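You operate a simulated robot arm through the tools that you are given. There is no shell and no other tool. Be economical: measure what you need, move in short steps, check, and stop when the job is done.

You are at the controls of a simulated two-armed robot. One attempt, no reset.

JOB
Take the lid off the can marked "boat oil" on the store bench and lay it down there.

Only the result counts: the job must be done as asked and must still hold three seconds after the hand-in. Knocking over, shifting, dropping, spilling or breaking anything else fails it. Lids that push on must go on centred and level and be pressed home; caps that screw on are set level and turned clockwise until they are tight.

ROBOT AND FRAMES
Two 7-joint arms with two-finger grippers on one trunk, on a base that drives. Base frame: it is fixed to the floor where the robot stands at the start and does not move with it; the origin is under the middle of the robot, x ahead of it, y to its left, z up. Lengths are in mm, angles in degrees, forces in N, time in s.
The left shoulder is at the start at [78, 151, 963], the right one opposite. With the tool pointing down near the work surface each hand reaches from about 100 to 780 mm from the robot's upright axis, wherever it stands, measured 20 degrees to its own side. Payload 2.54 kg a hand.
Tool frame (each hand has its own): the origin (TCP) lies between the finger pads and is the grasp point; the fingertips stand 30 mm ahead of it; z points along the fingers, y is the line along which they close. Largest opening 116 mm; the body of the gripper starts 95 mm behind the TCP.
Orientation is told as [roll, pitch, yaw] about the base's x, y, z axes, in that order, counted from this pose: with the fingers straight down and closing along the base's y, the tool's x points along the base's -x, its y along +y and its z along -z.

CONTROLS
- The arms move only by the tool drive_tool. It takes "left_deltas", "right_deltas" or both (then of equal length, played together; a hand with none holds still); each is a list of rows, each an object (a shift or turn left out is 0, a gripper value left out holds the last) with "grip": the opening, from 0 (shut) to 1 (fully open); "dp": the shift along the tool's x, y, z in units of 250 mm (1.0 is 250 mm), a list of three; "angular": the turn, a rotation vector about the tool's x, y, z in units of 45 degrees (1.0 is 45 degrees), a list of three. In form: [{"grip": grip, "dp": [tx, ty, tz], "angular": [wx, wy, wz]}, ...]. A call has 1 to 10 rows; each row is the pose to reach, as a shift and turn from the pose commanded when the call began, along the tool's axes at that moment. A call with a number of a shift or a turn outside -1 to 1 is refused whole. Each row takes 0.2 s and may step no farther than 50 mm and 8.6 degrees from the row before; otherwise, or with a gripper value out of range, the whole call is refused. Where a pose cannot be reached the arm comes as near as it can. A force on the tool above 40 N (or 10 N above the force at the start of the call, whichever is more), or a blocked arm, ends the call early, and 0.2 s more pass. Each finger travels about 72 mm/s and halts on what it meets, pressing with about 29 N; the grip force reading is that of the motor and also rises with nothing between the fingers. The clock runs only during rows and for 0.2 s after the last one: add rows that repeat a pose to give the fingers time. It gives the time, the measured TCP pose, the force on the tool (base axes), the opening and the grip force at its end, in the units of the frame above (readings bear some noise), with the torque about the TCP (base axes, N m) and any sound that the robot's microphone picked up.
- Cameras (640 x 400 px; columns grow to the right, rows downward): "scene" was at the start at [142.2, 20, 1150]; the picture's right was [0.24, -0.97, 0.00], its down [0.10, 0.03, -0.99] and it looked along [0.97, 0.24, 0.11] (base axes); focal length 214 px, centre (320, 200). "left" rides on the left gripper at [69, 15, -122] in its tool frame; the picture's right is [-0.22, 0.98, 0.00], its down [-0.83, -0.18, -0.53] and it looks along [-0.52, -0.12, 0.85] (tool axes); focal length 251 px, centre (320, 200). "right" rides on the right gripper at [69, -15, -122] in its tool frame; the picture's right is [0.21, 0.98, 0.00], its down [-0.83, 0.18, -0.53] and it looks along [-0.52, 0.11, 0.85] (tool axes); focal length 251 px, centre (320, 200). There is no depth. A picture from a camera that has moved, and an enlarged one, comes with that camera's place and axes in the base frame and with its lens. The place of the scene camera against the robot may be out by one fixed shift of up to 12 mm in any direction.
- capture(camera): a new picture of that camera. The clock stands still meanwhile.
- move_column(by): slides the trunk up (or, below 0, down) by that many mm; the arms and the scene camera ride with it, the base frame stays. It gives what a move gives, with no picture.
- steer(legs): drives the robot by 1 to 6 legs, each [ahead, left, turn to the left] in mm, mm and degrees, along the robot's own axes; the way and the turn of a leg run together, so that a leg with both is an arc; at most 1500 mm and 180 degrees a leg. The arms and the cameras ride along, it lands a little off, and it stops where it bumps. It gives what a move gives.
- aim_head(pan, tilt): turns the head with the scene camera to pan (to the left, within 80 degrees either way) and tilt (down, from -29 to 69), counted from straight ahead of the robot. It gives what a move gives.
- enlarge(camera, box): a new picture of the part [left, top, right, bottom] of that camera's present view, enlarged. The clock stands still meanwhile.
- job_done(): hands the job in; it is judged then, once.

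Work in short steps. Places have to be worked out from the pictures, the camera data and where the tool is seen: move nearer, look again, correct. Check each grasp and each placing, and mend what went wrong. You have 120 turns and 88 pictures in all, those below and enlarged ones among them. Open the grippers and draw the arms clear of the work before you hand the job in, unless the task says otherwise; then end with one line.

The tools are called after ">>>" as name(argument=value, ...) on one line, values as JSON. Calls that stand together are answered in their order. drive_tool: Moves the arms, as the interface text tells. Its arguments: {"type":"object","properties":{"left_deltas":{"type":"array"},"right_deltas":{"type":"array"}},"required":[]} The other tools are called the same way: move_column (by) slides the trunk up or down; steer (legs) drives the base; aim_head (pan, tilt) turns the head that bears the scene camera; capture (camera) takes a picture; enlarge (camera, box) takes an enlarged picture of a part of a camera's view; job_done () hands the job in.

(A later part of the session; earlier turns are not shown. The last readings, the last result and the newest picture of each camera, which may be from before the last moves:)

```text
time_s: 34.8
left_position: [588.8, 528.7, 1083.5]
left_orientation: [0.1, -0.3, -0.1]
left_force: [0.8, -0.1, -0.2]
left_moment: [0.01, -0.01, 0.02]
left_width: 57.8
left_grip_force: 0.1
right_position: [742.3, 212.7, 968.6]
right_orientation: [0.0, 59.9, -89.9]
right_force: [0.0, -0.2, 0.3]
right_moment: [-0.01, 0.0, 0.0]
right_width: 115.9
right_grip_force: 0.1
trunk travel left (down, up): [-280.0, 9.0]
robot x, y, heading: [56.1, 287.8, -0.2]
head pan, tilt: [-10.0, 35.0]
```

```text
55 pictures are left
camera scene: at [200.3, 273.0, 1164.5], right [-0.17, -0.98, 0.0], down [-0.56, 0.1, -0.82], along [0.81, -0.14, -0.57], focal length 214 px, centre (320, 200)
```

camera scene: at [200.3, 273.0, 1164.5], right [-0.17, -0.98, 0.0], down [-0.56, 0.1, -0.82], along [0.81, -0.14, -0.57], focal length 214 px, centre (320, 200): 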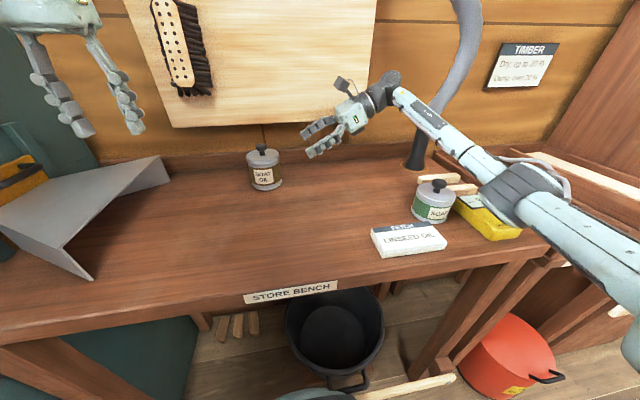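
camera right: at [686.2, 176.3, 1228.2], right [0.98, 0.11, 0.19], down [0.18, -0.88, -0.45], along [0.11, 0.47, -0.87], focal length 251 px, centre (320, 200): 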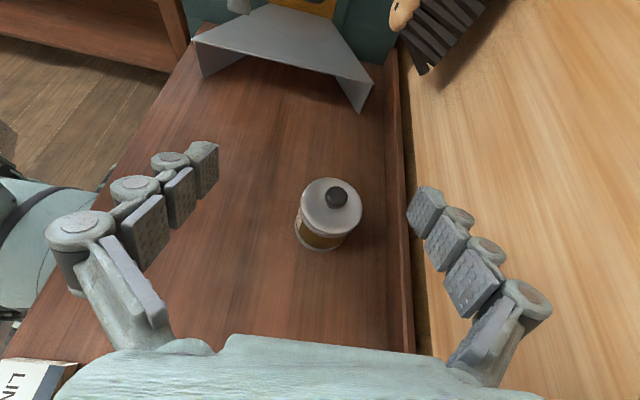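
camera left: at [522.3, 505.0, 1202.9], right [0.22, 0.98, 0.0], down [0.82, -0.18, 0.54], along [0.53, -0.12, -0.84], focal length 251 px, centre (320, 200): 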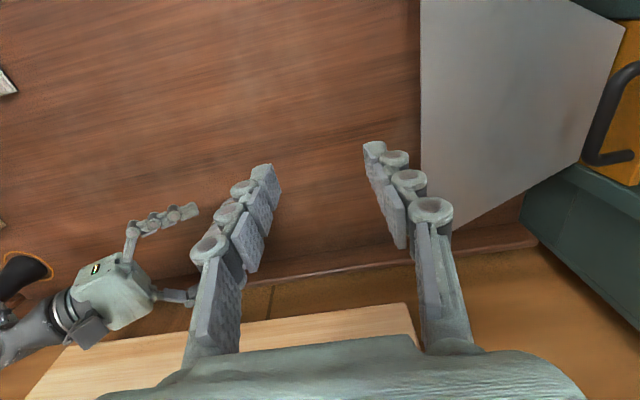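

Estimating the elbow from link lengths, the forearm would still pass close over the SOAP can in this pose. A steeper right hand with its camera on the outer side gives more room. I raise the hand and reduce the tilt to 45°.

>>> drive_tool(right_deltas=[{"dp": [0.1, 0, -0.06]}, {"dp": [0.2, 0, -0.12]}, {"dp": [0.3, 0, -0.18], "angular": [0, -0.1, 0]}, {"dp": [0.42, 0, -0.24], "angular": [0, -0.22, 0]}, {"dp": [0.52, 0, -0.3], "angular": [0, -0.333, 0]}])

>>> drive_tool(right_deltas=[{"angular": [0, 0, -0.18]}, {"angular": [0, 0, -0.36]}, {"angular": [0, 0, -0.54]}, {"angular": [0, 0, -0.72]}, {"angular": [0, 0, -0.9]}, {"angular": [0, 0, -1]}])

>>> drive_tool(right_deltas=[{"angular": [0, 0, -0.18]}, {"angular": [0, 0, -0.36]}, {"angular": [0, 0, -0.54]}, {"angular": [0, 0, -0.72]}, {"angular": [0, 0, -0.9]}, {"angular": [0, 0, -1]}])

>>> capture(camera="scene")

```text
time_s: 36.0
left_position: [588.4, 530.2, 1084.1]
left_orientation: [0.0, -0.5, -0.1]
left_force: [-0.8, -0.1, -0.1]
left_moment: [0.01, 0.0, 0.0]
left_width: 57.9
left_grip_force: 0.0
right_position: [740.1, 214.0, 1120.7]
right_orientation: [0.0, 44.9, -90.0]
right_force: [-0.1, 0.0, 0.8]
right_moment: [-0.01, 0.0, -0.03]
right_width: 115.9
right_grip_force: 0.1
trunk travel left (down, up): [-280.0, 9.0]
robot x, y, heading: [53.5, 286.3, -0.0]
head pan, tilt: [-10.0, 35.0]
```

```text
time_s: 37.4
left_position: [590.7, 528.5, 1082.8]
left_orientation: [0.0, -0.4, 0.1]
left_force: [0.5, -0.1, 0.1]
left_moment: [-0.01, 0.03, 0.03]
left_width: 57.9
left_grip_force: 0.1
right_position: [742.5, 211.0, 1119.6]
right_orientation: [35.3, 30.1, -35.2]
right_force: [-0.3, -1.0, 0.9]
right_moment: [-0.03, 0.03, -0.03]
right_width: 116.2
right_grip_force: 0.0
trunk travel left (down, up): [-280.0, 9.0]
robot x, y, heading: [58.4, 286.6, -0.1]
head pan, tilt: [-10.0, 35.0]
```

```text
time_s: 38.8
left_position: [590.7, 529.0, 1083.4]
left_orientation: [0.1, -0.4, 0.0]
left_force: [-0.3, 1.1, 0.3]
left_moment: [0.0, 0.0, 0.0]
left_width: 57.9
left_grip_force: 0.1
right_position: [742.2, 211.5, 1118.1]
right_orientation: [45.0, 0.1, 0.0]
right_force: [-0.3, -0.8, -0.2]
right_moment: [0.0, -0.04, -0.02]
right_width: 116.0
right_grip_force: 0.1
trunk travel left (down, up): [-280.0, 9.0]
robot x, y, heading: [57.3, 285.5, 0.1]
head pan, tilt: [-10.0, 35.0]
```

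```text
54 pictures are left
camera scene: at [200.4, 273.0, 1164.5], right [-0.17, -0.98, 0.0], down [-0.56, 0.1, -0.82], along [0.81, -0.14, -0.57], focal length 214 px, centre (320, 200)
```

scene: 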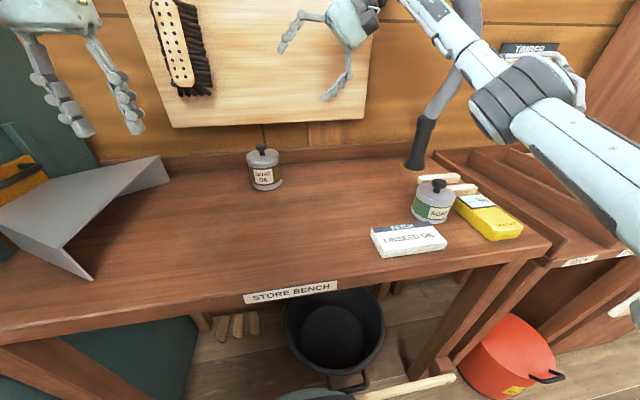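

The spin works. I continue the other 90°.

>>> drive_tool(right_deltas=[{"angular": [0, 0, -0.18]}, {"angular": [0, 0, -0.36]}, {"angular": [0, 0, -0.54]}, {"angular": [0, 0, -0.72]}, {"angular": [0, 0, -0.9]}, {"angular": [0, 0, -1]}])

>>> drive_tool(right_deltas=[{"angular": [0, 0, -0.18]}, {"angular": [0, 0, -0.36]}, {"angular": [0, 0, -0.54]}, {"angular": [0, 0, -0.72]}, {"angular": [0, 0, -0.9]}, {"angular": [0, 0, -1]}])

```text
time_s: 40.2
left_position: [590.6, 529.0, 1083.6]
left_orientation: [-0.1, -0.3, -0.1]
left_force: [-0.2, 1.3, -0.1]
left_moment: [-0.03, 0.06, -0.03]
left_width: 58.0
left_grip_force: 0.0
right_position: [700.0, 197.1, 1129.7]
right_orientation: [38.2, -26.0, 29.6]
right_force: [-0.5, 0.0, 0.3]
right_moment: [0.03, 0.02, 0.0]
right_width: 115.7
right_grip_force: 0.0
right hand out of reach, approached as far as the arm can: row 5, 6
trunk travel left (down, up): [-280.0, 9.0]
robot x, y, heading: [54.6, 286.1, 0.1]
head pan, tilt: [-10.0, 35.0]
```

```text
time_s: 41.6
left_position: [590.4, 529.3, 1083.7]
left_orientation: [0.1, -0.4, 0.0]
left_force: [0.3, -0.5, 0.7]
left_moment: [0.01, 0.02, 0.0]
left_width: 58.0
left_grip_force: 0.0
right_position: [494.3, 264.4, 1152.9]
right_orientation: [8.5, -44.5, 78.1]
right_force: [1.1, -0.6, -0.1]
right_moment: [-0.02, -0.03, 0.01]
right_width: 116.0
right_grip_force: 0.1
right hand out of reach, approached as far as the arm can: row 1, 2, 3, 4, 5, 6
trunk travel left (down, up): [-280.0, 9.0]
robot x, y, heading: [53.9, 286.6, 0.0]
head pan, tilt: [-10.0, 35.0]
```

That direction hits a wrist limit, so the camera-up pose stays. A straighter right arm keeps the elbow away from SOAP, and for that I'll back off and shift left slightly. First I check the current state.

>>> capture(camera="scene")

```text
53 pictures are left
camera scene: at [200.6, 273.0, 1164.4], right [-0.17, -0.98, 0.0], down [-0.56, 0.1, -0.82], along [0.81, -0.14, -0.57], focal length 214 px, centre (320, 200)
```

scene: 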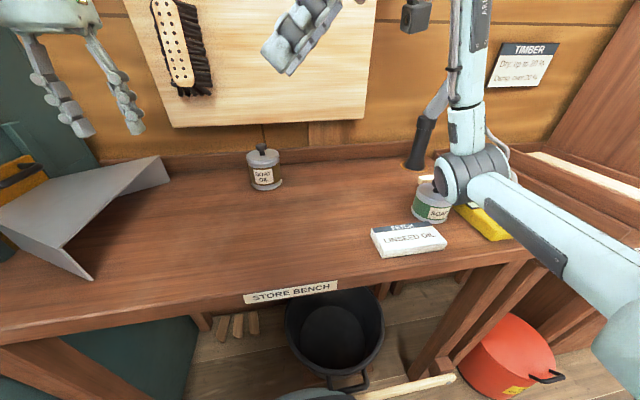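

The elbow has come near SOAP in this pose. I raise the hand first, then spin it back.

>>> drive_tool(right_deltas=[{"dp": [-0.08, 0.012, -0.08]}, {"dp": [-0.16, 0.025, -0.16], "angular": [0, 0, 0.1]}, {"dp": [-0.2, 0.025, -0.2], "angular": [0, 0, 0.28]}, {"dp": [-0.2, 0.025, -0.2], "angular": [0, 0, 0.46]}, {"dp": [-0.2, 0.025, -0.2], "angular": [0, 0, 0.64]}, {"dp": [-0.2, 0.025, -0.2], "angular": [0, 0, 0.82]}, {"dp": [-0.2, 0.025, -0.2], "angular": [0, 0, 1]}])

>>> drive_tool(right_deltas=[{"angular": [0, 0, 0.18]}, {"angular": [0, 0, 0.36]}, {"angular": [0, 0, 0.54]}, {"angular": [0, 0, 0.72]}, {"angular": [0, 0, 0.9]}, {"angular": [0, 0, 1]}])

>>> capture(camera="scene")

```text
time_s: 43.2
left_position: [588.2, 529.0, 1083.9]
left_orientation: [0.0, -0.4, -0.1]
left_force: [0.0, 0.8, -0.5]
left_moment: [0.01, 0.03, -0.02]
left_width: 57.8
left_grip_force: 0.0
right_position: [501.9, 253.2, 1230.4]
right_orientation: [38.2, -26.0, 29.5]
right_force: [0.1, 0.6, 0.3]
right_moment: [0.02, -0.01, -0.01]
right_width: 116.3
right_grip_force: 0.1
right hand out of reach, approached as far as the arm can: row 1
trunk travel left (down, up): [-280.0, 9.0]
robot x, y, heading: [55.9, 289.2, -0.1]
head pan, tilt: [-10.0, 35.0]
```

```text
time_s: 44.6
left_position: [590.3, 528.9, 1083.8]
left_orientation: [0.0, -0.4, 0.0]
left_force: [0.6, -0.6, 0.1]
left_moment: [0.0, 0.03, 0.0]
left_width: 58.2
left_grip_force: 0.0
right_position: [502.3, 252.6, 1230.5]
right_orientation: [44.9, 4.8, -4.4]
right_force: [0.8, -1.3, 1.6]
right_moment: [-0.01, -0.01, -0.01]
right_width: 116.0
right_grip_force: 0.0
trunk travel left (down, up): [-280.0, 9.0]
robot x, y, heading: [56.9, 289.2, 0.1]
head pan, tilt: [-10.0, 35.0]
```

```text
52 pictures are left
camera scene: at [200.4, 273.0, 1164.5], right [-0.17, -0.98, 0.0], down [-0.56, 0.1, -0.82], along [0.81, -0.14, -0.57], focal length 214 px, centre (320, 200)
```

scene: 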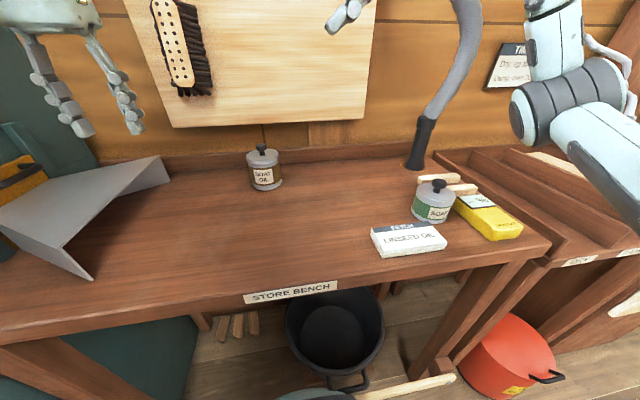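

SOAP is untouched. I finish spinning back to yaw -90, and bring the left hand in from the hood side.

>>> drive_tool(right_deltas=[{"angular": [0, 0, 0.18]}, {"angular": [0, 0, 0.36]}, {"angular": [0, 0, 0.54]}, {"angular": [0, 0, 0.72]}, {"angular": [0, 0, 0.9]}, {"angular": [0, 0, 1]}])

>>> drive_tool(right_deltas=[{"angular": [0, 0, 0.18]}, {"angular": [0, 0, 0.36]}, {"angular": [0, 0, 0.54]}, {"angular": [0, 0, 0.72]}, {"angular": [0, 0, 0.85]}])

>>> drive_tool(left_deltas=[{"dp": [0.1, -0.1, 0]}, {"dp": [0.2, -0.2, 0]}])

>>> steer(legs=[[-25, 45, 0]])

>>> capture(camera="scene")

```text
time_s: 46.0
left_position: [590.2, 529.4, 1083.3]
left_orientation: [0.0, -0.4, 0.0]
left_force: [-0.7, -0.2, -0.4]
left_moment: [0.02, 0.02, 0.0]
left_width: 58.1
left_grip_force: 0.1
right_position: [503.1, 251.1, 1230.2]
right_orientation: [31.7, 33.8, -41.5]
right_force: [-0.2, 0.6, -0.3]
right_moment: [0.02, 0.01, 0.02]
right_width: 115.7
right_grip_force: 0.0
trunk travel left (down, up): [-280.0, 9.0]
robot x, y, heading: [58.4, 295.0, 0.0]
head pan, tilt: [-10.0, 35.0]
```

```text
time_s: 47.2
left_position: [589.9, 529.1, 1084.4]
left_orientation: [-0.1, -0.5, 0.0]
left_force: [1.2, -0.6, -0.7]
left_moment: [0.02, -0.01, 0.01]
left_width: 58.2
left_grip_force: 0.1
right_position: [502.5, 250.1, 1230.6]
right_orientation: [-0.1, 45.1, -89.7]
right_force: [-0.3, -0.2, 0.5]
right_moment: [0.03, -0.01, 0.0]
right_width: 116.2
right_grip_force: 0.1
trunk travel left (down, up): [-280.0, 9.0]
robot x, y, heading: [55.5, 291.8, -0.2]
head pan, tilt: [-10.0, 35.0]
```

```text
time_s: 47.8
left_position: [539.2, 480.7, 1084.6]
left_orientation: [0.0, -0.4, 0.1]
left_force: [-0.3, 0.0, 0.0]
left_moment: [0.02, 0.01, -0.05]
left_width: 58.1
left_grip_force: 0.0
right_position: [500.8, 251.5, 1232.0]
right_orientation: [0.1, 45.1, -89.4]
right_force: [0.2, 0.1, -0.6]
right_moment: [0.0, -0.03, 0.01]
right_width: 116.1
right_grip_force: 0.2
trunk travel left (down, up): [-280.0, 9.0]
robot x, y, heading: [55.3, 287.8, 0.1]
head pan, tilt: [-10.0, 35.0]
```

```text
time_s: 48.9
left_position: [515.3, 524.1, 1084.5]
left_orientation: [0.0, -0.5, 0.1]
left_force: [0.3, 0.4, -0.5]
left_moment: [0.0, -0.03, -0.03]
left_width: 57.8
left_grip_force: 0.1
right_position: [477.6, 295.1, 1230.1]
right_orientation: [0.1, 44.9, -89.5]
right_force: [-0.1, -0.3, -0.3]
right_moment: [0.01, 0.0, -0.04]
right_width: 116.1
right_grip_force: 0.0
trunk travel left (down, up): [-280.0, 9.0]
robot x, y, heading: [31.6, 334.0, 0.2]
head pan, tilt: [-10.0, 35.0]
```

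```text
51 pictures are left
camera scene: at [175.3, 316.8, 1164.5], right [-0.17, -0.98, 0.0], down [-0.56, 0.1, -0.82], along [0.81, -0.14, -0.57], focal length 214 px, centre (320, 200)
```

scene: 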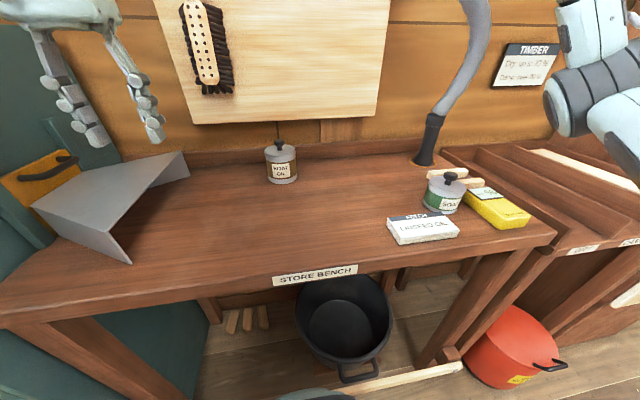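

All is in place. I bring the right hand forward again above the bench, to about (703, 212, 1090).

>>> drive_tool(right_deltas=[{"dp": [-0.09, 0.13, 0.02]}, {"dp": [-0.18, 0.26, 0.04]}, {"dp": [-0.27, 0.39, 0.07]}, {"dp": [-0.36, 0.52, 0.1]}, {"dp": [-0.45, 0.65, 0.12]}, {"dp": [-0.54, 0.78, 0.14]}, {"dp": [-0.63, 0.9, 0.16]}, {"dp": [-0.63, 0.9, 0.16]}])

>>> drive_tool(right_deltas=[{"dp": [-0.09, 0.05, 0.1], "angular": [0, 0.1, 0]}, {"dp": [-0.18, 0.1, 0.2], "angular": [0, 0.2, 0]}, {"dp": [-0.27, 0.15, 0.28], "angular": [0, 0.333, 0]}, {"dp": [-0.34, 0.15, 0.34], "angular": [0, 0.333, 0]}, {"dp": [-0.34, 0.15, 0.34], "angular": [0, 0.333, 0]}])

>>> capture(camera="scene")

>>> capture(camera="right")

```text
time_s: 50.7
left_position: [516.1, 523.3, 1084.1]
left_orientation: [0.0, -0.5, 0.1]
left_force: [-0.3, 0.0, -0.1]
left_moment: [0.0, 0.03, -0.02]
left_width: 58.0
left_grip_force: 0.0
right_position: [705.2, 214.4, 1089.3]
right_orientation: [0.2, 45.1, -89.4]
right_force: [0.8, 0.1, 0.2]
right_moment: [0.0, -0.01, 0.02]
right_width: 116.0
right_grip_force: 0.1
trunk travel left (down, up): [-280.0, 9.0]
robot x, y, heading: [29.6, 331.9, -0.1]
head pan, tilt: [-10.0, 35.0]
```

```text
time_s: 51.9
left_position: [514.9, 524.1, 1084.3]
left_orientation: [0.0, -0.4, 0.1]
left_force: [-0.4, -0.1, -0.4]
left_moment: [-0.02, 0.06, 0.0]
left_width: 58.3
left_grip_force: 0.0
right_position: [740.2, 214.8, 971.8]
right_orientation: [0.1, 60.1, -89.3]
right_force: [0.1, -0.4, 1.0]
right_moment: [-0.01, -0.01, -0.01]
right_width: 115.8
right_grip_force: 0.1
trunk travel left (down, up): [-280.0, 9.0]
robot x, y, heading: [29.6, 333.2, 0.2]
head pan, tilt: [-10.0, 35.0]
```

```text
50 pictures are left
camera scene: at [175.6, 316.4, 1164.5], right [-0.17, -0.98, 0.0], down [-0.56, 0.1, -0.82], along [0.81, -0.14, -0.57], focal length 214 px, centre (320, 200)
```

scene: 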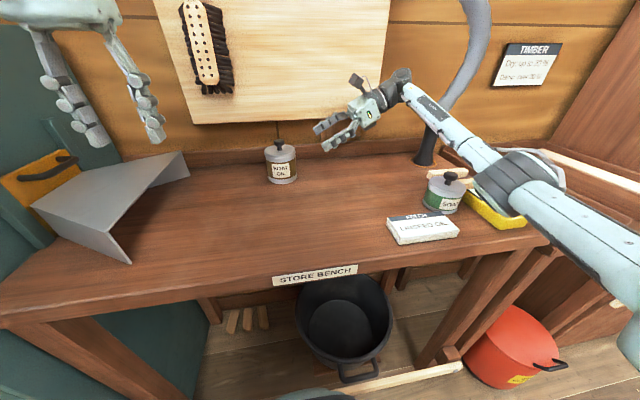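

```text
49 pictures are left
camera right: at [726.0, 142.9, 1091.1], right [0.98, 0.12, 0.19], down [0.19, -0.87, -0.45], along [0.11, 0.47, -0.87], focal length 251 px, centre (320, 200)
```

right: 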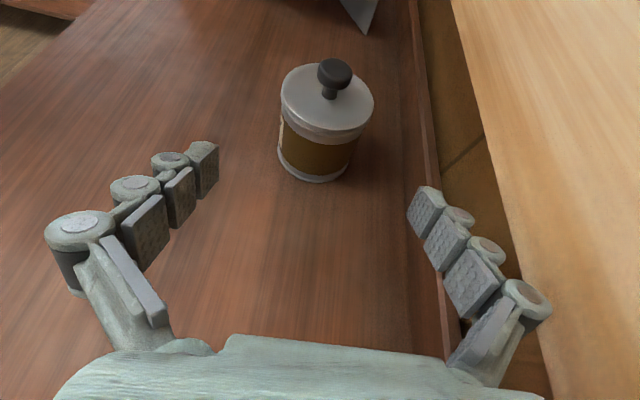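

The elbow is now near (397, -14, 1018) and clear of SOAP. I advance part way.

>>> drive_tool(right_deltas=[{"dp": [-0.01, 0, 0.1]}, {"dp": [-0.015, 0, 0.2]}, {"dp": [-0.02, 0, 0.3]}, {"dp": [-0.024, 0, 0.38]}, {"dp": [-0.024, 0, 0.38]}])

>>> capture(camera="scene")

>>> capture(camera="right")

```text
time_s: 53.1
left_position: [514.9, 524.7, 1085.5]
left_orientation: [0.1, -0.4, 0.1]
left_force: [-0.6, 0.1, -0.1]
left_moment: [0.01, 0.0, 0.0]
left_width: 57.9
left_grip_force: 0.0
right_position: [740.6, 296.0, 919.4]
right_orientation: [0.1, 60.0, -89.4]
right_force: [1.2, 0.4, -0.2]
right_moment: [0.03, -0.02, -0.02]
right_width: 116.0
right_grip_force: 0.2
trunk travel left (down, up): [-280.0, 9.0]
robot x, y, heading: [27.7, 334.6, 0.0]
head pan, tilt: [-10.0, 35.0]
```

```text
48 pictures are left
camera scene: at [175.5, 316.3, 1164.5], right [-0.17, -0.98, 0.0], down [-0.56, 0.1, -0.82], along [0.81, -0.14, -0.57], focal length 214 px, centre (320, 200)
```

scene: 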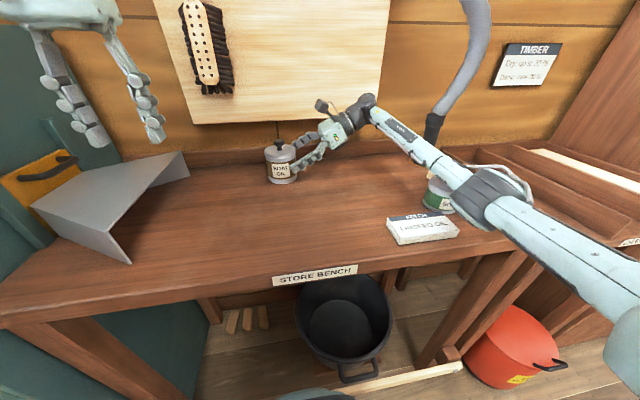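

```text
47 pictures are left
camera right: at [725.5, 223.5, 1039.5], right [0.98, 0.12, 0.19], down [0.19, -0.87, -0.45], along [0.11, 0.47, -0.87], focal length 251 px, centre (320, 200)
```

right: 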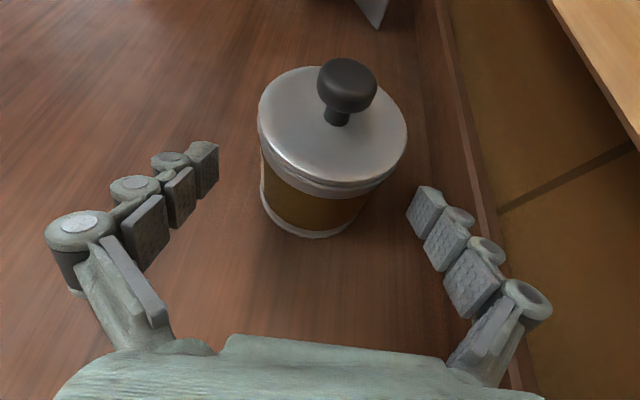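

Clear of SOAP, and centred on the can. I go the remaining 36 mm.

>>> drive_tool(right_deltas=[{"dp": [0, 0, 0.07]}, {"dp": [0, 0, 0.145]}, {"dp": [0, 0, 0.145]}])

>>> capture(camera="right")

>>> enlarge(camera="scene", box=[232, 90, 392, 190])

```text
time_s: 53.9
left_position: [515.0, 522.4, 1083.4]
left_orientation: [0.0, -0.4, 0.2]
left_force: [-0.7, 0.5, 0.1]
left_moment: [-0.01, 0.03, 0.04]
left_width: 57.9
left_grip_force: 0.1
right_position: [738.9, 325.2, 898.5]
right_orientation: [0.2, 60.0, -89.3]
right_force: [-1.0, 0.2, 0.1]
right_moment: [0.0, 0.02, 0.03]
right_width: 116.0
right_grip_force: 0.0
trunk travel left (down, up): [-280.0, 9.0]
robot x, y, heading: [27.1, 332.5, 0.2]
head pan, tilt: [-10.0, 35.0]
```

```text
46 pictures are left
camera right: at [723.5, 253.3, 1018.6], right [0.98, 0.12, 0.19], down [0.19, -0.87, -0.45], along [0.11, 0.47, -0.87], focal length 251 px, centre (320, 200)
```

right: 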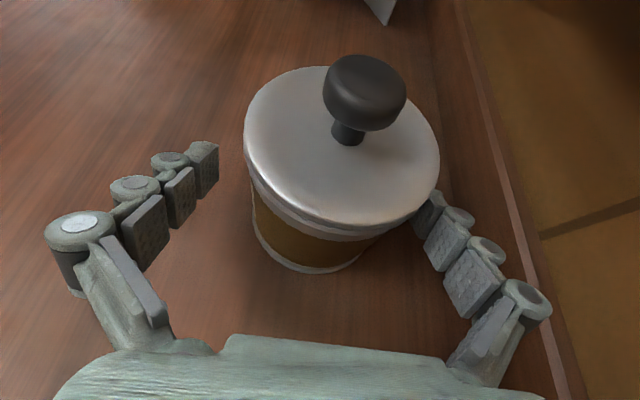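

```text
4.00 times, centred on (312, 140) of scene
camera zoom: at [175.5, 316.3, 1164.5], right [-0.17, -0.98, 0.0], down [-0.56, 0.1, -0.82], along [0.81, -0.14, -0.57], focal length 858 px, centre (352, 440)
```

zoom: 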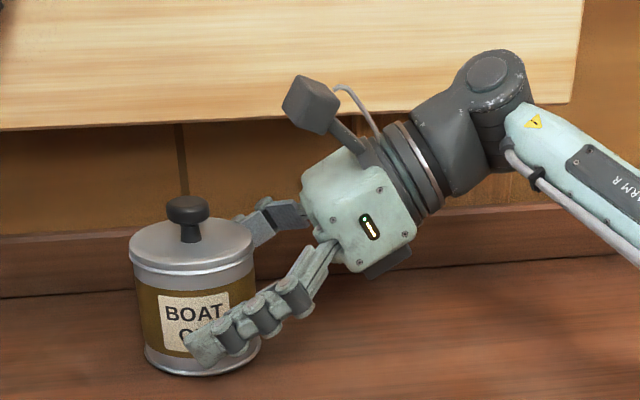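

The fingers straddle the can body. I nudge x by 1.5 mm and close gently.

>>> drive_tool(right_deltas=[{"grip": 0.9, "dp": [0, 0.006, 0]}, {"grip": 0.8, "dp": [0, 0.006, 0]}, {"grip": 0.7, "dp": [0, 0.006, 0]}, {"grip": 0.6, "dp": [0, 0.006, 0]}, {"grip": 0.5, "dp": [0, 0.006, 0]}, {"grip": 0.5, "dp": [0, 0.006, 0]}])

>>> capture(camera="right")

>>> enlarge(camera="scene", box=[232, 90, 392, 190])

```text
time_s: 55.3
left_position: [515.3, 524.6, 1084.9]
left_orientation: [0.0, -0.4, 0.1]
left_force: [0.4, 0.5, 0.0]
left_moment: [0.0, -0.01, 0.01]
left_width: 58.0
left_grip_force: 0.1
right_position: [740.2, 325.2, 900.2]
right_orientation: [0.1, 60.1, -89.5]
right_force: [0.9, -1.0, 0.5]
right_moment: [0.01, 0.02, 0.03]
right_width: 78.4
right_grip_force: 28.9
trunk travel left (down, up): [-280.0, 9.0]
robot x, y, heading: [33.7, 331.3, 0.1]
head pan, tilt: [-10.0, 35.0]
```

```text
44 pictures are left
camera right: at [725.5, 253.6, 1019.6], right [0.98, 0.12, 0.19], down [0.19, -0.87, -0.45], along [0.11, 0.47, -0.87], focal length 251 px, centre (320, 200)
```

right: 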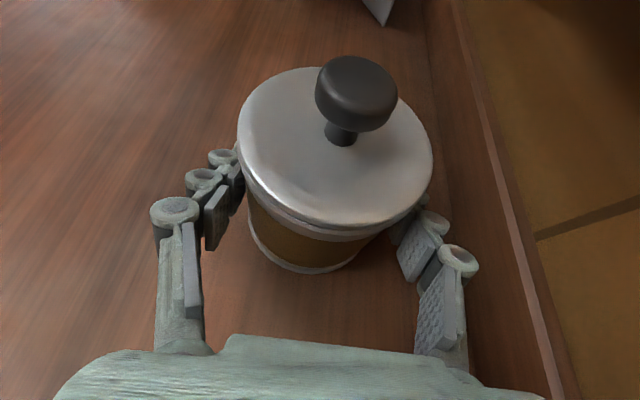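

```text
4.00 times, centred on (312, 140) of scene
camera zoom: at [175.6, 316.3, 1164.5], right [-0.17, -0.98, 0.0], down [-0.56, 0.1, -0.82], along [0.81, -0.14, -0.57], focal length 858 px, centre (352, 440)
```

zoom: 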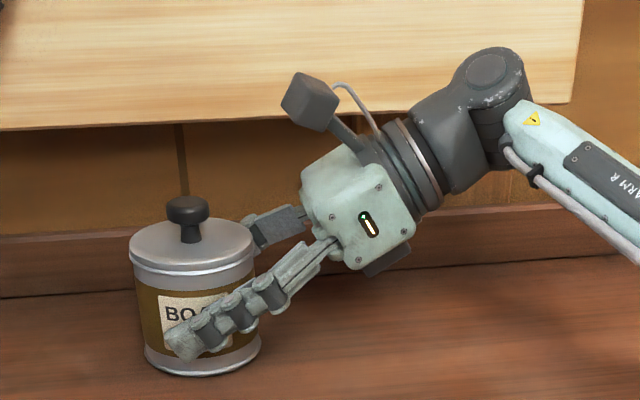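

The can body is firmly held (78 mm, 29 N). Now I bring the left hand above the knob, tilted 20° forward for reach and grip opening 58 mm.

>>> drive_tool(left_deltas=[{"dp": [-0.1, -0.11, -0.02], "angular": [0, -0.06, 0]}, {"dp": [-0.2, -0.22, -0.04], "angular": [0, -0.12, 0]}, {"dp": [-0.3, -0.33, -0.05], "angular": [0, -0.19, 0]}, {"dp": [-0.4, -0.44, -0.05], "angular": [0, -0.26, 0]}, {"dp": [-0.5, -0.55, -0.05], "angular": [0, -0.32, 0]}, {"dp": [-0.6, -0.66, -0.05], "angular": [0, -0.38, 0]}, {"dp": [-0.7, -0.776, -0.05], "angular": [0, -0.444, 0]}, {"dp": [-0.7, -0.776, -0.05], "angular": [0, -0.444, 0]}])

>>> capture(camera="left")

>>> capture(camera="scene")

```text
time_s: 57.1
left_position: [625.1, 434.9, 1041.6]
left_orientation: [-0.2, -20.5, 0.3]
left_force: [-0.3, 0.5, -0.1]
left_moment: [0.04, -0.01, 0.02]
left_width: 58.0
left_grip_force: 0.2
left hand out of reach, approached as far as the arm can: row 3, 4, 5, 6, 7, 8
right_position: [740.7, 326.5, 898.6]
right_orientation: [0.1, 60.0, -89.5]
right_force: [1.4, 1.1, 0.6]
right_moment: [0.06, 0.09, -0.04]
right_width: 78.3
right_grip_force: 29.2
trunk travel left (down, up): [-280.0, 9.0]
robot x, y, heading: [34.5, 335.0, -0.0]
head pan, tilt: [-10.0, 35.0]
```

```text
42 pictures are left
camera left: at [517.3, 449.8, 1130.4], right [0.2, 0.98, 0.07], down [0.59, -0.18, 0.79], along [0.79, -0.12, -0.61], focal length 251 px, centre (320, 200)
```

left: 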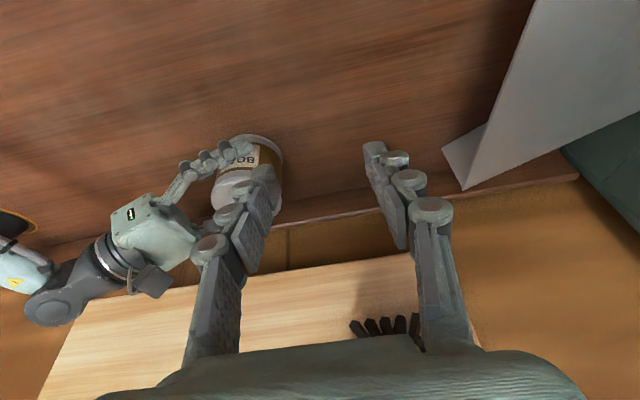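

```text
41 pictures are left
camera scene: at [175.5, 316.4, 1164.5], right [-0.17, -0.98, 0.0], down [-0.56, 0.1, -0.82], along [0.81, -0.14, -0.57], focal length 214 px, centre (320, 200)
```

scene: 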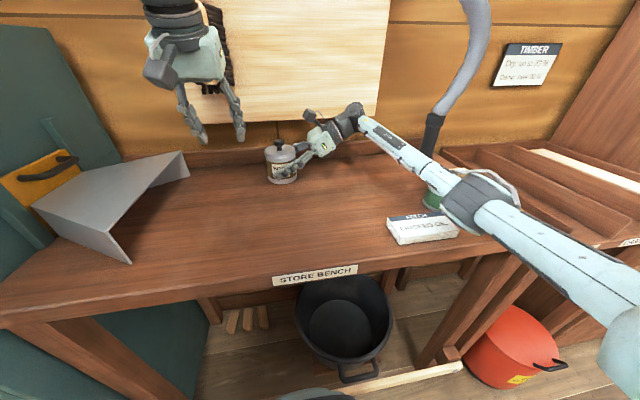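

The arm stopped short, likely from a joint limit on the way. I continue from here towards (690, 340, 1060).

>>> drive_tool(left_deltas=[{"dp": [-0.03, -0.1, 0.0]}, {"dp": [-0.06, -0.2, 0.0]}, {"dp": [-0.12, -0.3, 0.01]}, {"dp": [-0.2, -0.38, 0.02]}, {"dp": [-0.27, -0.38, 0.02]}])

>>> capture(camera="scene")

```text
time_s: 58.3
left_position: [620.3, 429.2, 1026.4]
left_orientation: [0.1, -20.5, 0.1]
left_force: [-0.3, 0.5, -0.5]
left_moment: [0.0, 0.0, 0.03]
left_width: 57.9
left_grip_force: 0.1
left hand out of reach, approached as far as the arm can: row 1, 2, 3, 4, 5
right_position: [740.1, 325.7, 900.3]
right_orientation: [0.1, 60.1, -89.4]
right_force: [1.2, -0.2, 2.0]
right_moment: [0.03, 0.15, 0.0]
right_width: 78.3
right_grip_force: 28.7
trunk travel left (down, up): [-280.0, 9.0]
robot x, y, heading: [30.3, 329.9, -0.0]
head pan, tilt: [-10.0, 35.0]
```

```text
40 pictures are left
camera scene: at [175.5, 316.4, 1164.5], right [-0.17, -0.98, 0.0], down [-0.56, 0.1, -0.82], along [0.81, -0.14, -0.57], focal length 214 px, centre (320, 200)
```

scene: 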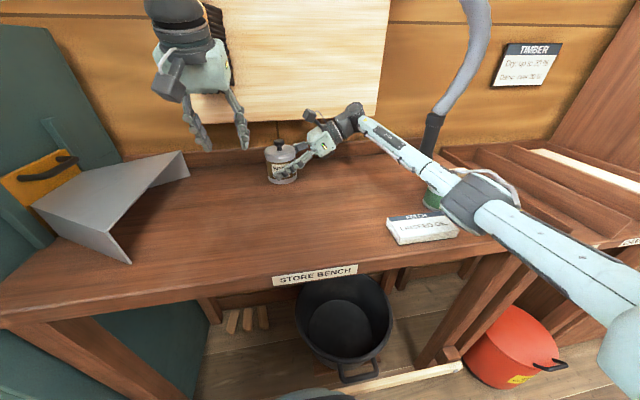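

Forward tilt while reaching inward hits a limit. I undo the tilt and rise a bit, then turn the hand about its axis.

>>> drive_tool(left_deltas=[{"dp": [-0.05, 0, -0.1], "angular": [0, 0.15, 0]}, {"dp": [-0.08, 0, -0.2], "angular": [0, 0.3, 0]}, {"dp": [-0.1, 0, -0.24], "angular": [0, 0.455, 0]}])

>>> drive_tool(left_deltas=[{"angular": [0, 0, -0.18]}, {"angular": [0, 0, -0.36]}, {"angular": [0, 0, -0.54]}, {"angular": [0, 0, -0.72]}, {"angular": [0, 0, -0.9]}, {"angular": [0, 0, -1]}])

```text
time_s: 59.1
left_position: [580.8, 472.8, 1065.3]
left_orientation: [0.0, -0.9, 0.1]
left_force: [0.1, -0.5, -0.7]
left_moment: [0.01, 0.01, 0.0]
left_width: 57.8
left_grip_force: 0.0
left hand out of reach, approached as far as the arm can: row 1, 2, 3
right_position: [741.7, 326.2, 900.4]
right_orientation: [0.2, 60.1, -89.5]
right_force: [3.2, 0.3, 1.9]
right_moment: [0.13, 0.16, 0.02]
right_width: 78.2
right_grip_force: 28.7
trunk travel left (down, up): [-280.0, 9.0]
robot x, y, heading: [30.5, 331.8, 0.2]
head pan, tilt: [-10.0, 35.0]
```

```text
time_s: 60.5
left_position: [583.8, 478.8, 1068.5]
left_orientation: [-0.2, 0.1, 40.8]
left_force: [-0.5, 0.4, -0.4]
left_moment: [-0.01, -0.01, 0.0]
left_width: 58.1
left_grip_force: 0.0
left hand out of reach, approached as far as the arm can: row 1, 2, 3, 4, 5, 6
right_position: [740.9, 326.0, 900.1]
right_orientation: [0.1, 60.1, -89.3]
right_force: [1.4, 0.0, 1.9]
right_moment: [0.08, 0.11, -0.05]
right_width: 78.2
right_grip_force: 28.9
trunk travel left (down, up): [-280.0, 9.0]
robot x, y, heading: [33.5, 335.9, -0.0]
head pan, tilt: [-10.0, 35.0]
```

Still limited; I look at the left arm's posture.

>>> aim_head(pan=30, tilt=5)

>>> capture(camera="scene")

```text
time_s: 61.6
left_position: [583.5, 478.7, 1067.6]
left_orientation: [-0.1, 0.2, 40.6]
left_force: [-0.2, 1.2, 0.4]
left_moment: [0.02, -0.01, -0.02]
left_width: 58.1
left_grip_force: 0.2
right_position: [740.7, 325.1, 900.5]
right_orientation: [0.1, 60.1, -89.5]
right_force: [2.7, -0.1, 0.8]
right_moment: [0.15, 0.11, -0.04]
right_width: 78.2
right_grip_force: 28.6
trunk travel left (down, up): [-280.0, 9.0]
robot x, y, heading: [34.1, 332.2, 0.3]
head pan, tilt: [30.0, 5.0]
```

```text
39 pictures are left
camera scene: at [168.4, 377.6, 1212.6], right [0.5, -0.87, 0.0], down [-0.08, -0.04, -1.0], along [0.86, 0.5, -0.09], focal length 214 px, centre (320, 200)
```

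scene: 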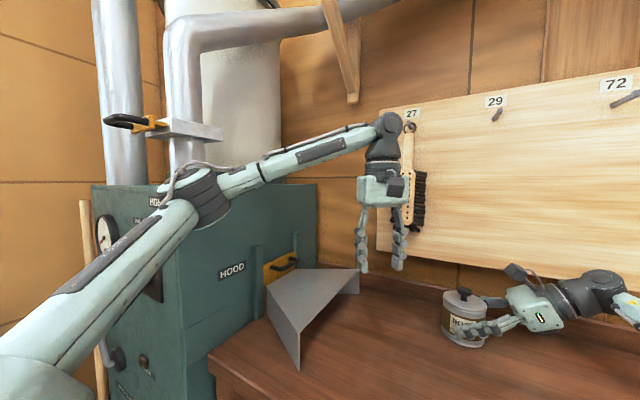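

The posture looks ordinary, so I test a small move towards the can (+40, -60, +10).

>>> drive_tool(left_deltas=[{"dp": [0.018, -0.14, -0.02]}, {"dp": [0.036, -0.284, -0.04]}, {"dp": [0.036, -0.284, -0.04]}])

```text
time_s: 62.4
left_position: [582.7, 477.5, 1068.8]
left_orientation: [-0.2, 0.1, 40.7]
left_force: [0.6, 0.2, 0.2]
left_moment: [0.02, -0.01, 0.03]
left_width: 58.0
left_grip_force: 0.1
left hand out of reach, approached as far as the arm can: row 1, 2, 3
right_position: [741.1, 327.2, 900.4]
right_orientation: [0.0, 60.1, -89.4]
right_force: [2.4, 0.2, 1.4]
right_moment: [0.13, 0.11, -0.02]
right_width: 78.5
right_grip_force: 28.7
trunk travel left (down, up): [-280.0, 9.0]
robot x, y, heading: [31.3, 328.0, 0.1]
head pan, tilt: [30.0, 5.0]
```

Blocked inward in this posture. I try another route: pull back in x first, then inward.

>>> drive_tool(left_deltas=[{"dp": [0.12, 0.1, -0.05]}, {"dp": [0.24, 0.2, -0.1]}, {"dp": [0.36, 0.3, -0.1]}, {"dp": [0.36, 0.15, -0.1]}, {"dp": [0.36, 0, -0.1]}, {"dp": [0.36, -0.1, -0.1]}])

>>> capture(camera="scene")

```text
time_s: 63.8
left_position: [507.2, 442.1, 1098.2]
left_orientation: [-0.1, 0.2, 40.6]
left_force: [0.0, -0.1, -0.3]
left_moment: [0.02, -0.02, 0.01]
left_width: 58.1
left_grip_force: 0.1
left hand out of reach, approached as far as the arm can: row 5, 6
right_position: [741.0, 325.3, 900.3]
right_orientation: [0.1, 60.1, -89.4]
right_force: [1.8, -0.7, 2.1]
right_moment: [0.06, 0.09, -0.02]
right_width: 78.3
right_grip_force: 29.0
trunk travel left (down, up): [-280.0, 9.0]
robot x, y, heading: [31.8, 332.2, -0.1]
head pan, tilt: [30.0, 5.0]
```

```text
38 pictures are left
camera scene: at [168.3, 377.5, 1212.7], right [0.5, -0.87, 0.0], down [-0.08, -0.04, -1.0], along [0.86, 0.5, -0.09], focal length 214 px, centre (320, 200)
```

scene: 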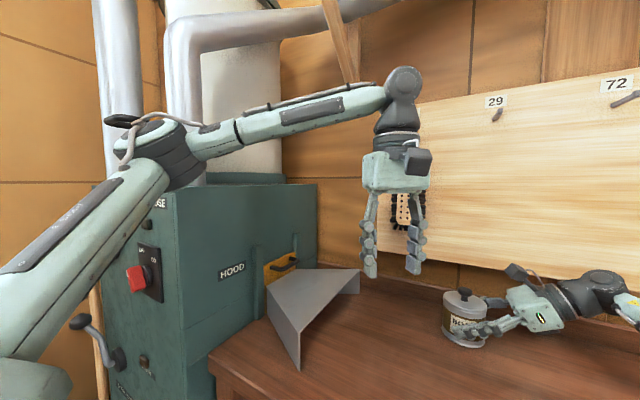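

The inward limit seems to relax when the hand is lower. I turn the hand back to yaw 0 and lower it, then try inward again.

>>> drive_tool(left_deltas=[{"dp": [0, 0.05, 0.05], "angular": [0, 0, 0.18]}, {"dp": [0, 0.05, 0.12], "angular": [0, 0, 0.36]}, {"dp": [0, 0.05, 0.19], "angular": [0, 0, 0.54]}, {"dp": [0, 0.05, 0.26], "angular": [0, 0, 0.72]}, {"dp": [0, 0.05, 0.33], "angular": [0, 0, 0.9]}, {"dp": [0, 0.05, 0.35], "angular": [0, 0, 0.9]}])

>>> drive_tool(left_deltas=[{"dp": [-0.05, -0.1, 0]}, {"dp": [-0.15, -0.2, 0]}, {"dp": [-0.25, -0.3, 0]}, {"dp": [-0.35, -0.36, 0]}, {"dp": [-0.45, -0.42, 0]}])

```text
time_s: 65.2
left_position: [496.4, 454.6, 1011.1]
left_orientation: [-0.1, 0.0, 0.1]
left_force: [-0.1, 0.4, -1.2]
left_moment: [-0.01, 0.0, -0.05]
left_width: 57.8
left_grip_force: 0.0
right_position: [739.2, 326.9, 899.3]
right_orientation: [0.1, 60.2, -89.3]
right_force: [-1.2, 0.0, 0.6]
right_moment: [0.09, 0.21, 0.07]
right_width: 78.2
right_grip_force: 29.1
trunk travel left (down, up): [-280.0, 9.0]
robot x, y, heading: [31.3, 332.9, 0.1]
head pan, tilt: [30.0, 5.0]
```

```text
time_s: 66.4
left_position: [541.1, 425.4, 987.8]
left_orientation: [-0.2, 0.1, 0.3]
left_force: [0.4, -0.1, 0.3]
left_moment: [0.01, -0.01, 0.0]
left_width: 58.0
left_grip_force: 0.0
left hand out of reach, approached as far as the arm can: row 2, 3, 4, 5
right_position: [740.3, 325.8, 899.9]
right_orientation: [0.1, 60.0, -89.4]
right_force: [0.6, -0.8, 0.9]
right_moment: [0.07, 0.22, 0.0]
right_width: 78.2
right_grip_force: 29.0
trunk travel left (down, up): [-280.0, 9.0]
robot x, y, heading: [31.3, 333.2, 0.1]
head pan, tilt: [30.0, 5.0]
```

The inward limit for the left wrist is about -8° from its shoulder. So I bring the left hand in leaning from its own side: yaw +90 (closing along x), then tilt 35° pointing towards -y. First I move outward and up, then yaw.

>>> drive_tool(left_deltas=[{"dp": [0.04, 0.1, -0.15]}, {"dp": [0.08, 0.22, -0.3]}, {"dp": [0.08, 0.25, -0.36], "angular": [0, 0, -0.15]}, {"dp": [0.08, 0.25, -0.36], "angular": [0, 0, -0.33]}, {"dp": [0.08, 0.25, -0.36], "angular": [0, 0, -0.5]}, {"dp": [0.08, 0.25, -0.36], "angular": [0, 0, -0.67]}, {"dp": [0.08, 0.25, -0.36], "angular": [0, 0, -0.84]}, {"dp": [0.08, 0.25, -0.36], "angular": [0, 0, -1]}])

>>> drive_tool(left_deltas=[{"angular": [0, 0, -0.18]}, {"angular": [0, 0, -0.36]}, {"angular": [0, 0, -0.54]}, {"angular": [0, 0, -0.72]}, {"angular": [0, 0, -0.9]}, {"angular": [0, 0, -1]}])

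```text
time_s: 68.2
left_position: [516.8, 489.5, 1074.8]
left_orientation: [-0.2, 0.0, 45.3]
left_force: [-0.1, 0.0, 0.0]
left_moment: [0.0, 0.02, -0.02]
left_width: 58.1
left_grip_force: 0.1
right_position: [740.8, 326.7, 899.5]
right_orientation: [0.1, 60.1, -89.4]
right_force: [-1.2, -0.2, -0.1]
right_moment: [0.08, 0.25, -0.03]
right_width: 78.2
right_grip_force: 28.7
trunk travel left (down, up): [-280.0, 9.0]
robot x, y, heading: [30.2, 334.5, 0.1]
head pan, tilt: [30.0, 5.0]
```

```text
time_s: 69.6
left_position: [516.5, 488.7, 1076.0]
left_orientation: [-0.1, 0.2, 90.3]
left_force: [0.2, -0.6, 0.1]
left_moment: [0.01, 0.02, 0.01]
left_width: 58.2
left_grip_force: 0.1
right_position: [739.6, 325.2, 900.8]
right_orientation: [0.2, 60.1, -89.4]
right_force: [-1.1, 0.8, 0.5]
right_moment: [0.04, 0.2, 0.01]
right_width: 78.2
right_grip_force: 28.4
trunk travel left (down, up): [-280.0, 9.0]
robot x, y, heading: [27.3, 330.8, 0.0]
head pan, tilt: [30.0, 5.0]
```

The hanging brush (x ≥ 795, y 430–510, z ≥ 1070) would be too near a wrist coming straight from +y. I come from front-left instead: yaw to 120°, then tilt 35° towards the can.

>>> drive_tool(left_deltas=[{"angular": [0, 0, -0.17]}, {"angular": [0, 0, -0.34]}, {"angular": [0, 0, -0.51]}, {"angular": [0, 0, -0.667]}, {"angular": [0, 0, -0.667]}])

>>> drive_tool(left_deltas=[{"angular": [0, 0.16, 0]}, {"angular": [0, 0.32, 0]}, {"angular": [0, 0.48, 0]}, {"angular": [0, 0.64, 0]}, {"angular": [0, 0.78, 0]}, {"angular": [0, 0.78, 0]}])

>>> capture(camera="left")

>>> capture(camera="scene")

```text
time_s: 70.8
left_position: [515.6, 487.6, 1075.4]
left_orientation: [0.1, 0.2, 120.2]
left_force: [-1.6, -0.8, -0.3]
left_moment: [-0.01, 0.01, 0.01]
left_width: 58.1
left_grip_force: 0.0
right_position: [740.1, 326.2, 900.2]
right_orientation: [0.1, 60.1, -89.4]
right_force: [-0.9, -0.5, 0.7]
right_moment: [0.04, 0.19, 0.02]
right_width: 78.4
right_grip_force: 29.5
trunk travel left (down, up): [-280.0, 9.0]
robot x, y, heading: [31.4, 333.1, 0.1]
head pan, tilt: [30.0, 5.0]
```

```text
time_s: 72.2
left_position: [516.0, 489.5, 1076.6]
left_orientation: [0.1, 35.3, 120.3]
left_force: [0.5, 0.2, 0.9]
left_moment: [-0.01, 0.03, 0.01]
left_width: 58.2
left_grip_force: 0.2
right_position: [739.6, 326.9, 900.0]
right_orientation: [0.2, 60.1, -89.4]
right_force: [1.5, -1.5, 1.2]
right_moment: [-0.02, 0.14, 0.02]
right_width: 78.1
right_grip_force: 29.3
trunk travel left (down, up): [-280.0, 9.0]
robot x, y, heading: [28.6, 331.2, 0.2]
head pan, tilt: [30.0, 5.0]
```

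```text
37 pictures are left
camera left: at [496.0, 493.2, 1215.2], right [-0.93, -0.34, -0.12], down [-0.34, 0.94, -0.04], along [0.13, 0.0, -0.99], focal length 251 px, centre (320, 200)
```

left: 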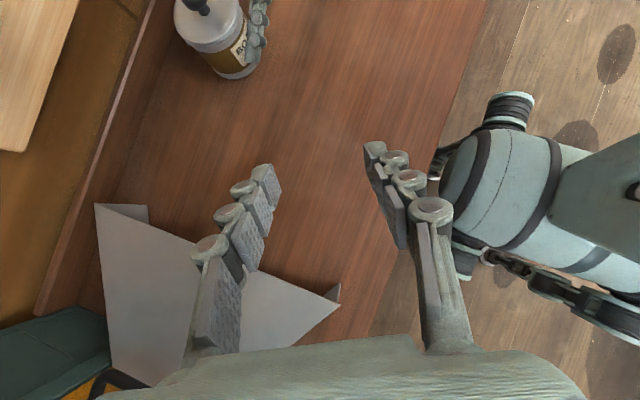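

```text
36 pictures are left
camera scene: at [168.3, 377.5, 1212.7], right [0.5, -0.87, 0.0], down [-0.08, -0.04, -1.0], along [0.86, 0.5, -0.09], focal length 214 px, centre (320, 200)
```

scene: 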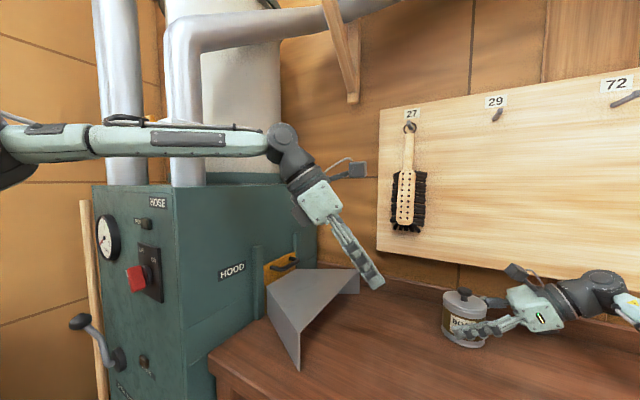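

That pose is reachable. I move to a stand-off 60 mm short of the knob along this tilted axis.

>>> drive_tool(left_deltas=[{"dp": [0.092, -0.075, 0.106]}, {"dp": [0.185, -0.15, 0.212]}, {"dp": [0.277, -0.225, 0.318]}, {"dp": [0.37, -0.3, 0.425]}, {"dp": [0.462, -0.376, 0.531]}, {"dp": [0.554, -0.451, 0.637]}, {"dp": [0.554, -0.451, 0.637]}])

>>> capture(camera="left")

>>> capture(camera="scene")

```text
time_s: 73.8
left_position: [703.4, 378.2, 1022.9]
left_orientation: [0.0, 35.4, 120.3]
left_force: [0.4, -0.2, -0.3]
left_moment: [0.02, 0.0, 0.05]
left_width: 58.1
left_grip_force: 0.1
left hand out of reach, approached as far as the arm can: row 6, 7
right_position: [739.4, 325.9, 900.1]
right_orientation: [0.0, 60.1, -89.5]
right_force: [-1.0, -0.8, 1.5]
right_moment: [0.02, 0.19, 0.05]
right_width: 78.2
right_grip_force: 29.0
trunk travel left (down, up): [-280.0, 9.0]
robot x, y, heading: [33.0, 332.0, 0.1]
head pan, tilt: [30.0, 5.0]
```

```text
35 pictures are left
camera left: at [683.9, 382.0, 1161.9], right [-0.93, -0.34, -0.12], down [-0.34, 0.94, -0.04], along [0.13, 0.0, -0.99], focal length 251 px, centre (320, 200)
```

left: 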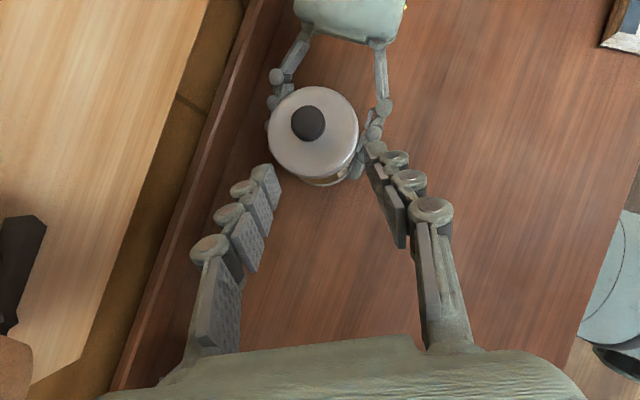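

```text
34 pictures are left
camera scene: at [168.3, 377.5, 1212.7], right [0.5, -0.87, 0.0], down [-0.08, -0.04, -1.0], along [0.86, 0.5, -0.09], focal length 214 px, centre (320, 200)
```

scene: 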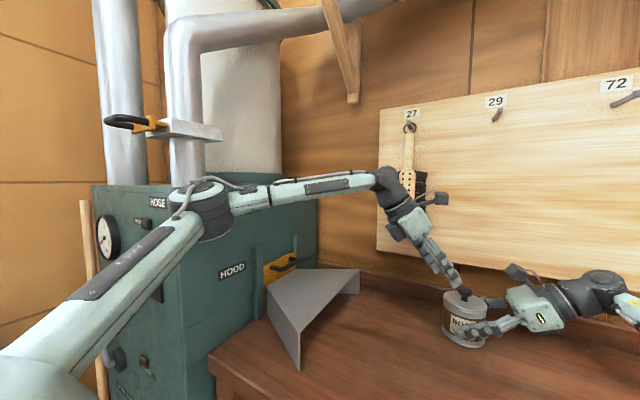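

The knob is confirmed at (741, 327). I advance linearly to about 15 mm short and look.

>>> drive_tool(left_deltas=[{"dp": [0.015, -0.008, 0.07]}, {"dp": [0.03, -0.015, 0.14]}, {"dp": [0.048, -0.022, 0.21]}, {"dp": [0.048, -0.022, 0.21]}])

>>> capture(camera="left")

>>> aim_head(pan=0, tilt=25)

>>> capture(camera="scene")

```text
time_s: 74.8
left_position: [704.3, 373.0, 986.5]
left_orientation: [0.0, 35.3, 120.3]
left_force: [0.0, -0.5, 0.4]
left_moment: [-0.01, -0.06, -0.02]
left_width: 58.3
left_grip_force: 0.0
left hand out of reach, approached as far as the arm can: row 1, 2, 3, 4
right_position: [740.2, 326.5, 899.3]
right_orientation: [0.1, 60.1, -89.4]
right_force: [-1.2, -1.8, 0.8]
right_moment: [-0.01, 0.2, 0.03]
right_width: 78.3
right_grip_force: 29.3
trunk travel left (down, up): [-280.0, 9.0]
robot x, y, heading: [30.2, 329.2, 0.2]
head pan, tilt: [30.0, 5.0]
```

```text
33 pictures are left
camera left: at [684.2, 377.1, 1126.7], right [-0.93, -0.34, -0.12], down [-0.34, 0.94, -0.04], along [0.13, 0.0, -0.99], focal length 251 px, centre (320, 200)
```

left: 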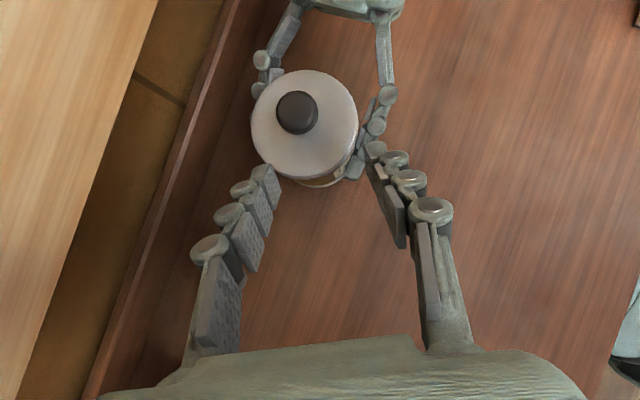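

```text
time_s: 75.7
left_position: [704.5, 372.8, 987.2]
left_orientation: [0.0, 35.2, 120.1]
left_force: [0.1, 0.3, -0.2]
left_moment: [0.02, 0.0, 0.03]
left_width: 58.2
left_grip_force: 0.1
right_position: [741.0, 325.9, 899.6]
right_orientation: [0.1, 60.1, -89.4]
right_force: [0.2, -1.3, 1.3]
right_moment: [0.03, 0.21, 0.05]
right_width: 78.3
right_grip_force: 29.1
trunk travel left (down, up): [-280.0, 9.0]
robot x, y, heading: [28.6, 331.4, 0.0]
head pan, tilt: [0.0, 25.0]
```

```text
32 pictures are left
camera scene: at [180.8, 331.6, 1180.3], right [0.0, -1.0, 0.0], down [-0.42, 0.0, -0.91], along [0.91, 0.0, -0.42], focal length 214 px, centre (320, 200)
```

scene: 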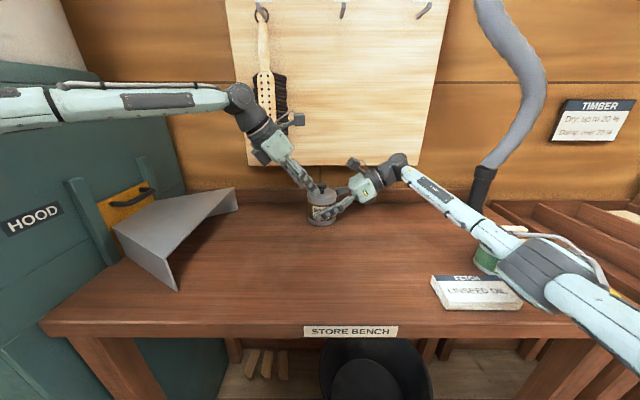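

The left elbow is high, and the shoulder limit blocks in that posture. I retreat and bring the left hand close to the body first, mirroring the path the right arm took successfully.

>>> drive_tool(left_deltas=[{"dp": [0, 0, -0.16]}, {"dp": [-0.07, 0.07, -0.3]}, {"dp": [-0.16, 0.16, -0.42]}, {"dp": [-0.25, 0.25, -0.54]}, {"dp": [-0.34, 0.34, -0.64]}, {"dp": [-0.433, 0.419, -0.739]}])

>>> drive_tool(left_deltas=[{"angular": [0, -0.16, 0]}, {"angular": [0, -0.32, 0]}, {"angular": [0, -0.48, 0]}, {"angular": [0, -0.64, 0]}, {"angular": [0, -0.78, 0]}, {"angular": [0, -0.78, 0]}])

```text
time_s: 77.1
left_position: [512.2, 487.3, 1076.8]
left_orientation: [0.1, 35.4, 120.1]
left_force: [0.8, -0.3, 0.5]
left_moment: [-0.01, 0.02, -0.01]
left_width: 58.1
left_grip_force: 0.0
right_position: [739.8, 326.8, 899.0]
right_orientation: [0.0, 60.0, -89.4]
right_force: [-1.4, 0.0, 2.6]
right_moment: [0.1, 0.28, 0.01]
right_width: 78.3
right_grip_force: 28.4
trunk travel left (down, up): [-280.0, 9.0]
robot x, y, heading: [28.2, 331.4, 0.2]
head pan, tilt: [0.0, 25.0]
```

```text
time_s: 78.5
left_position: [514.8, 487.8, 1077.0]
left_orientation: [0.0, 0.1, 120.2]
left_force: [-0.2, -0.3, 0.4]
left_moment: [-0.02, 0.02, 0.03]
left_width: 58.1
left_grip_force: 0.0
right_position: [740.6, 326.4, 899.4]
right_orientation: [0.1, 60.2, -89.4]
right_force: [-0.5, 0.0, 2.3]
right_moment: [0.09, 0.2, -0.02]
right_width: 78.2
right_grip_force: 28.7
trunk travel left (down, up): [-280.0, 9.0]
robot x, y, heading: [33.3, 336.1, -0.0]
head pan, tilt: [0.0, 25.0]
```

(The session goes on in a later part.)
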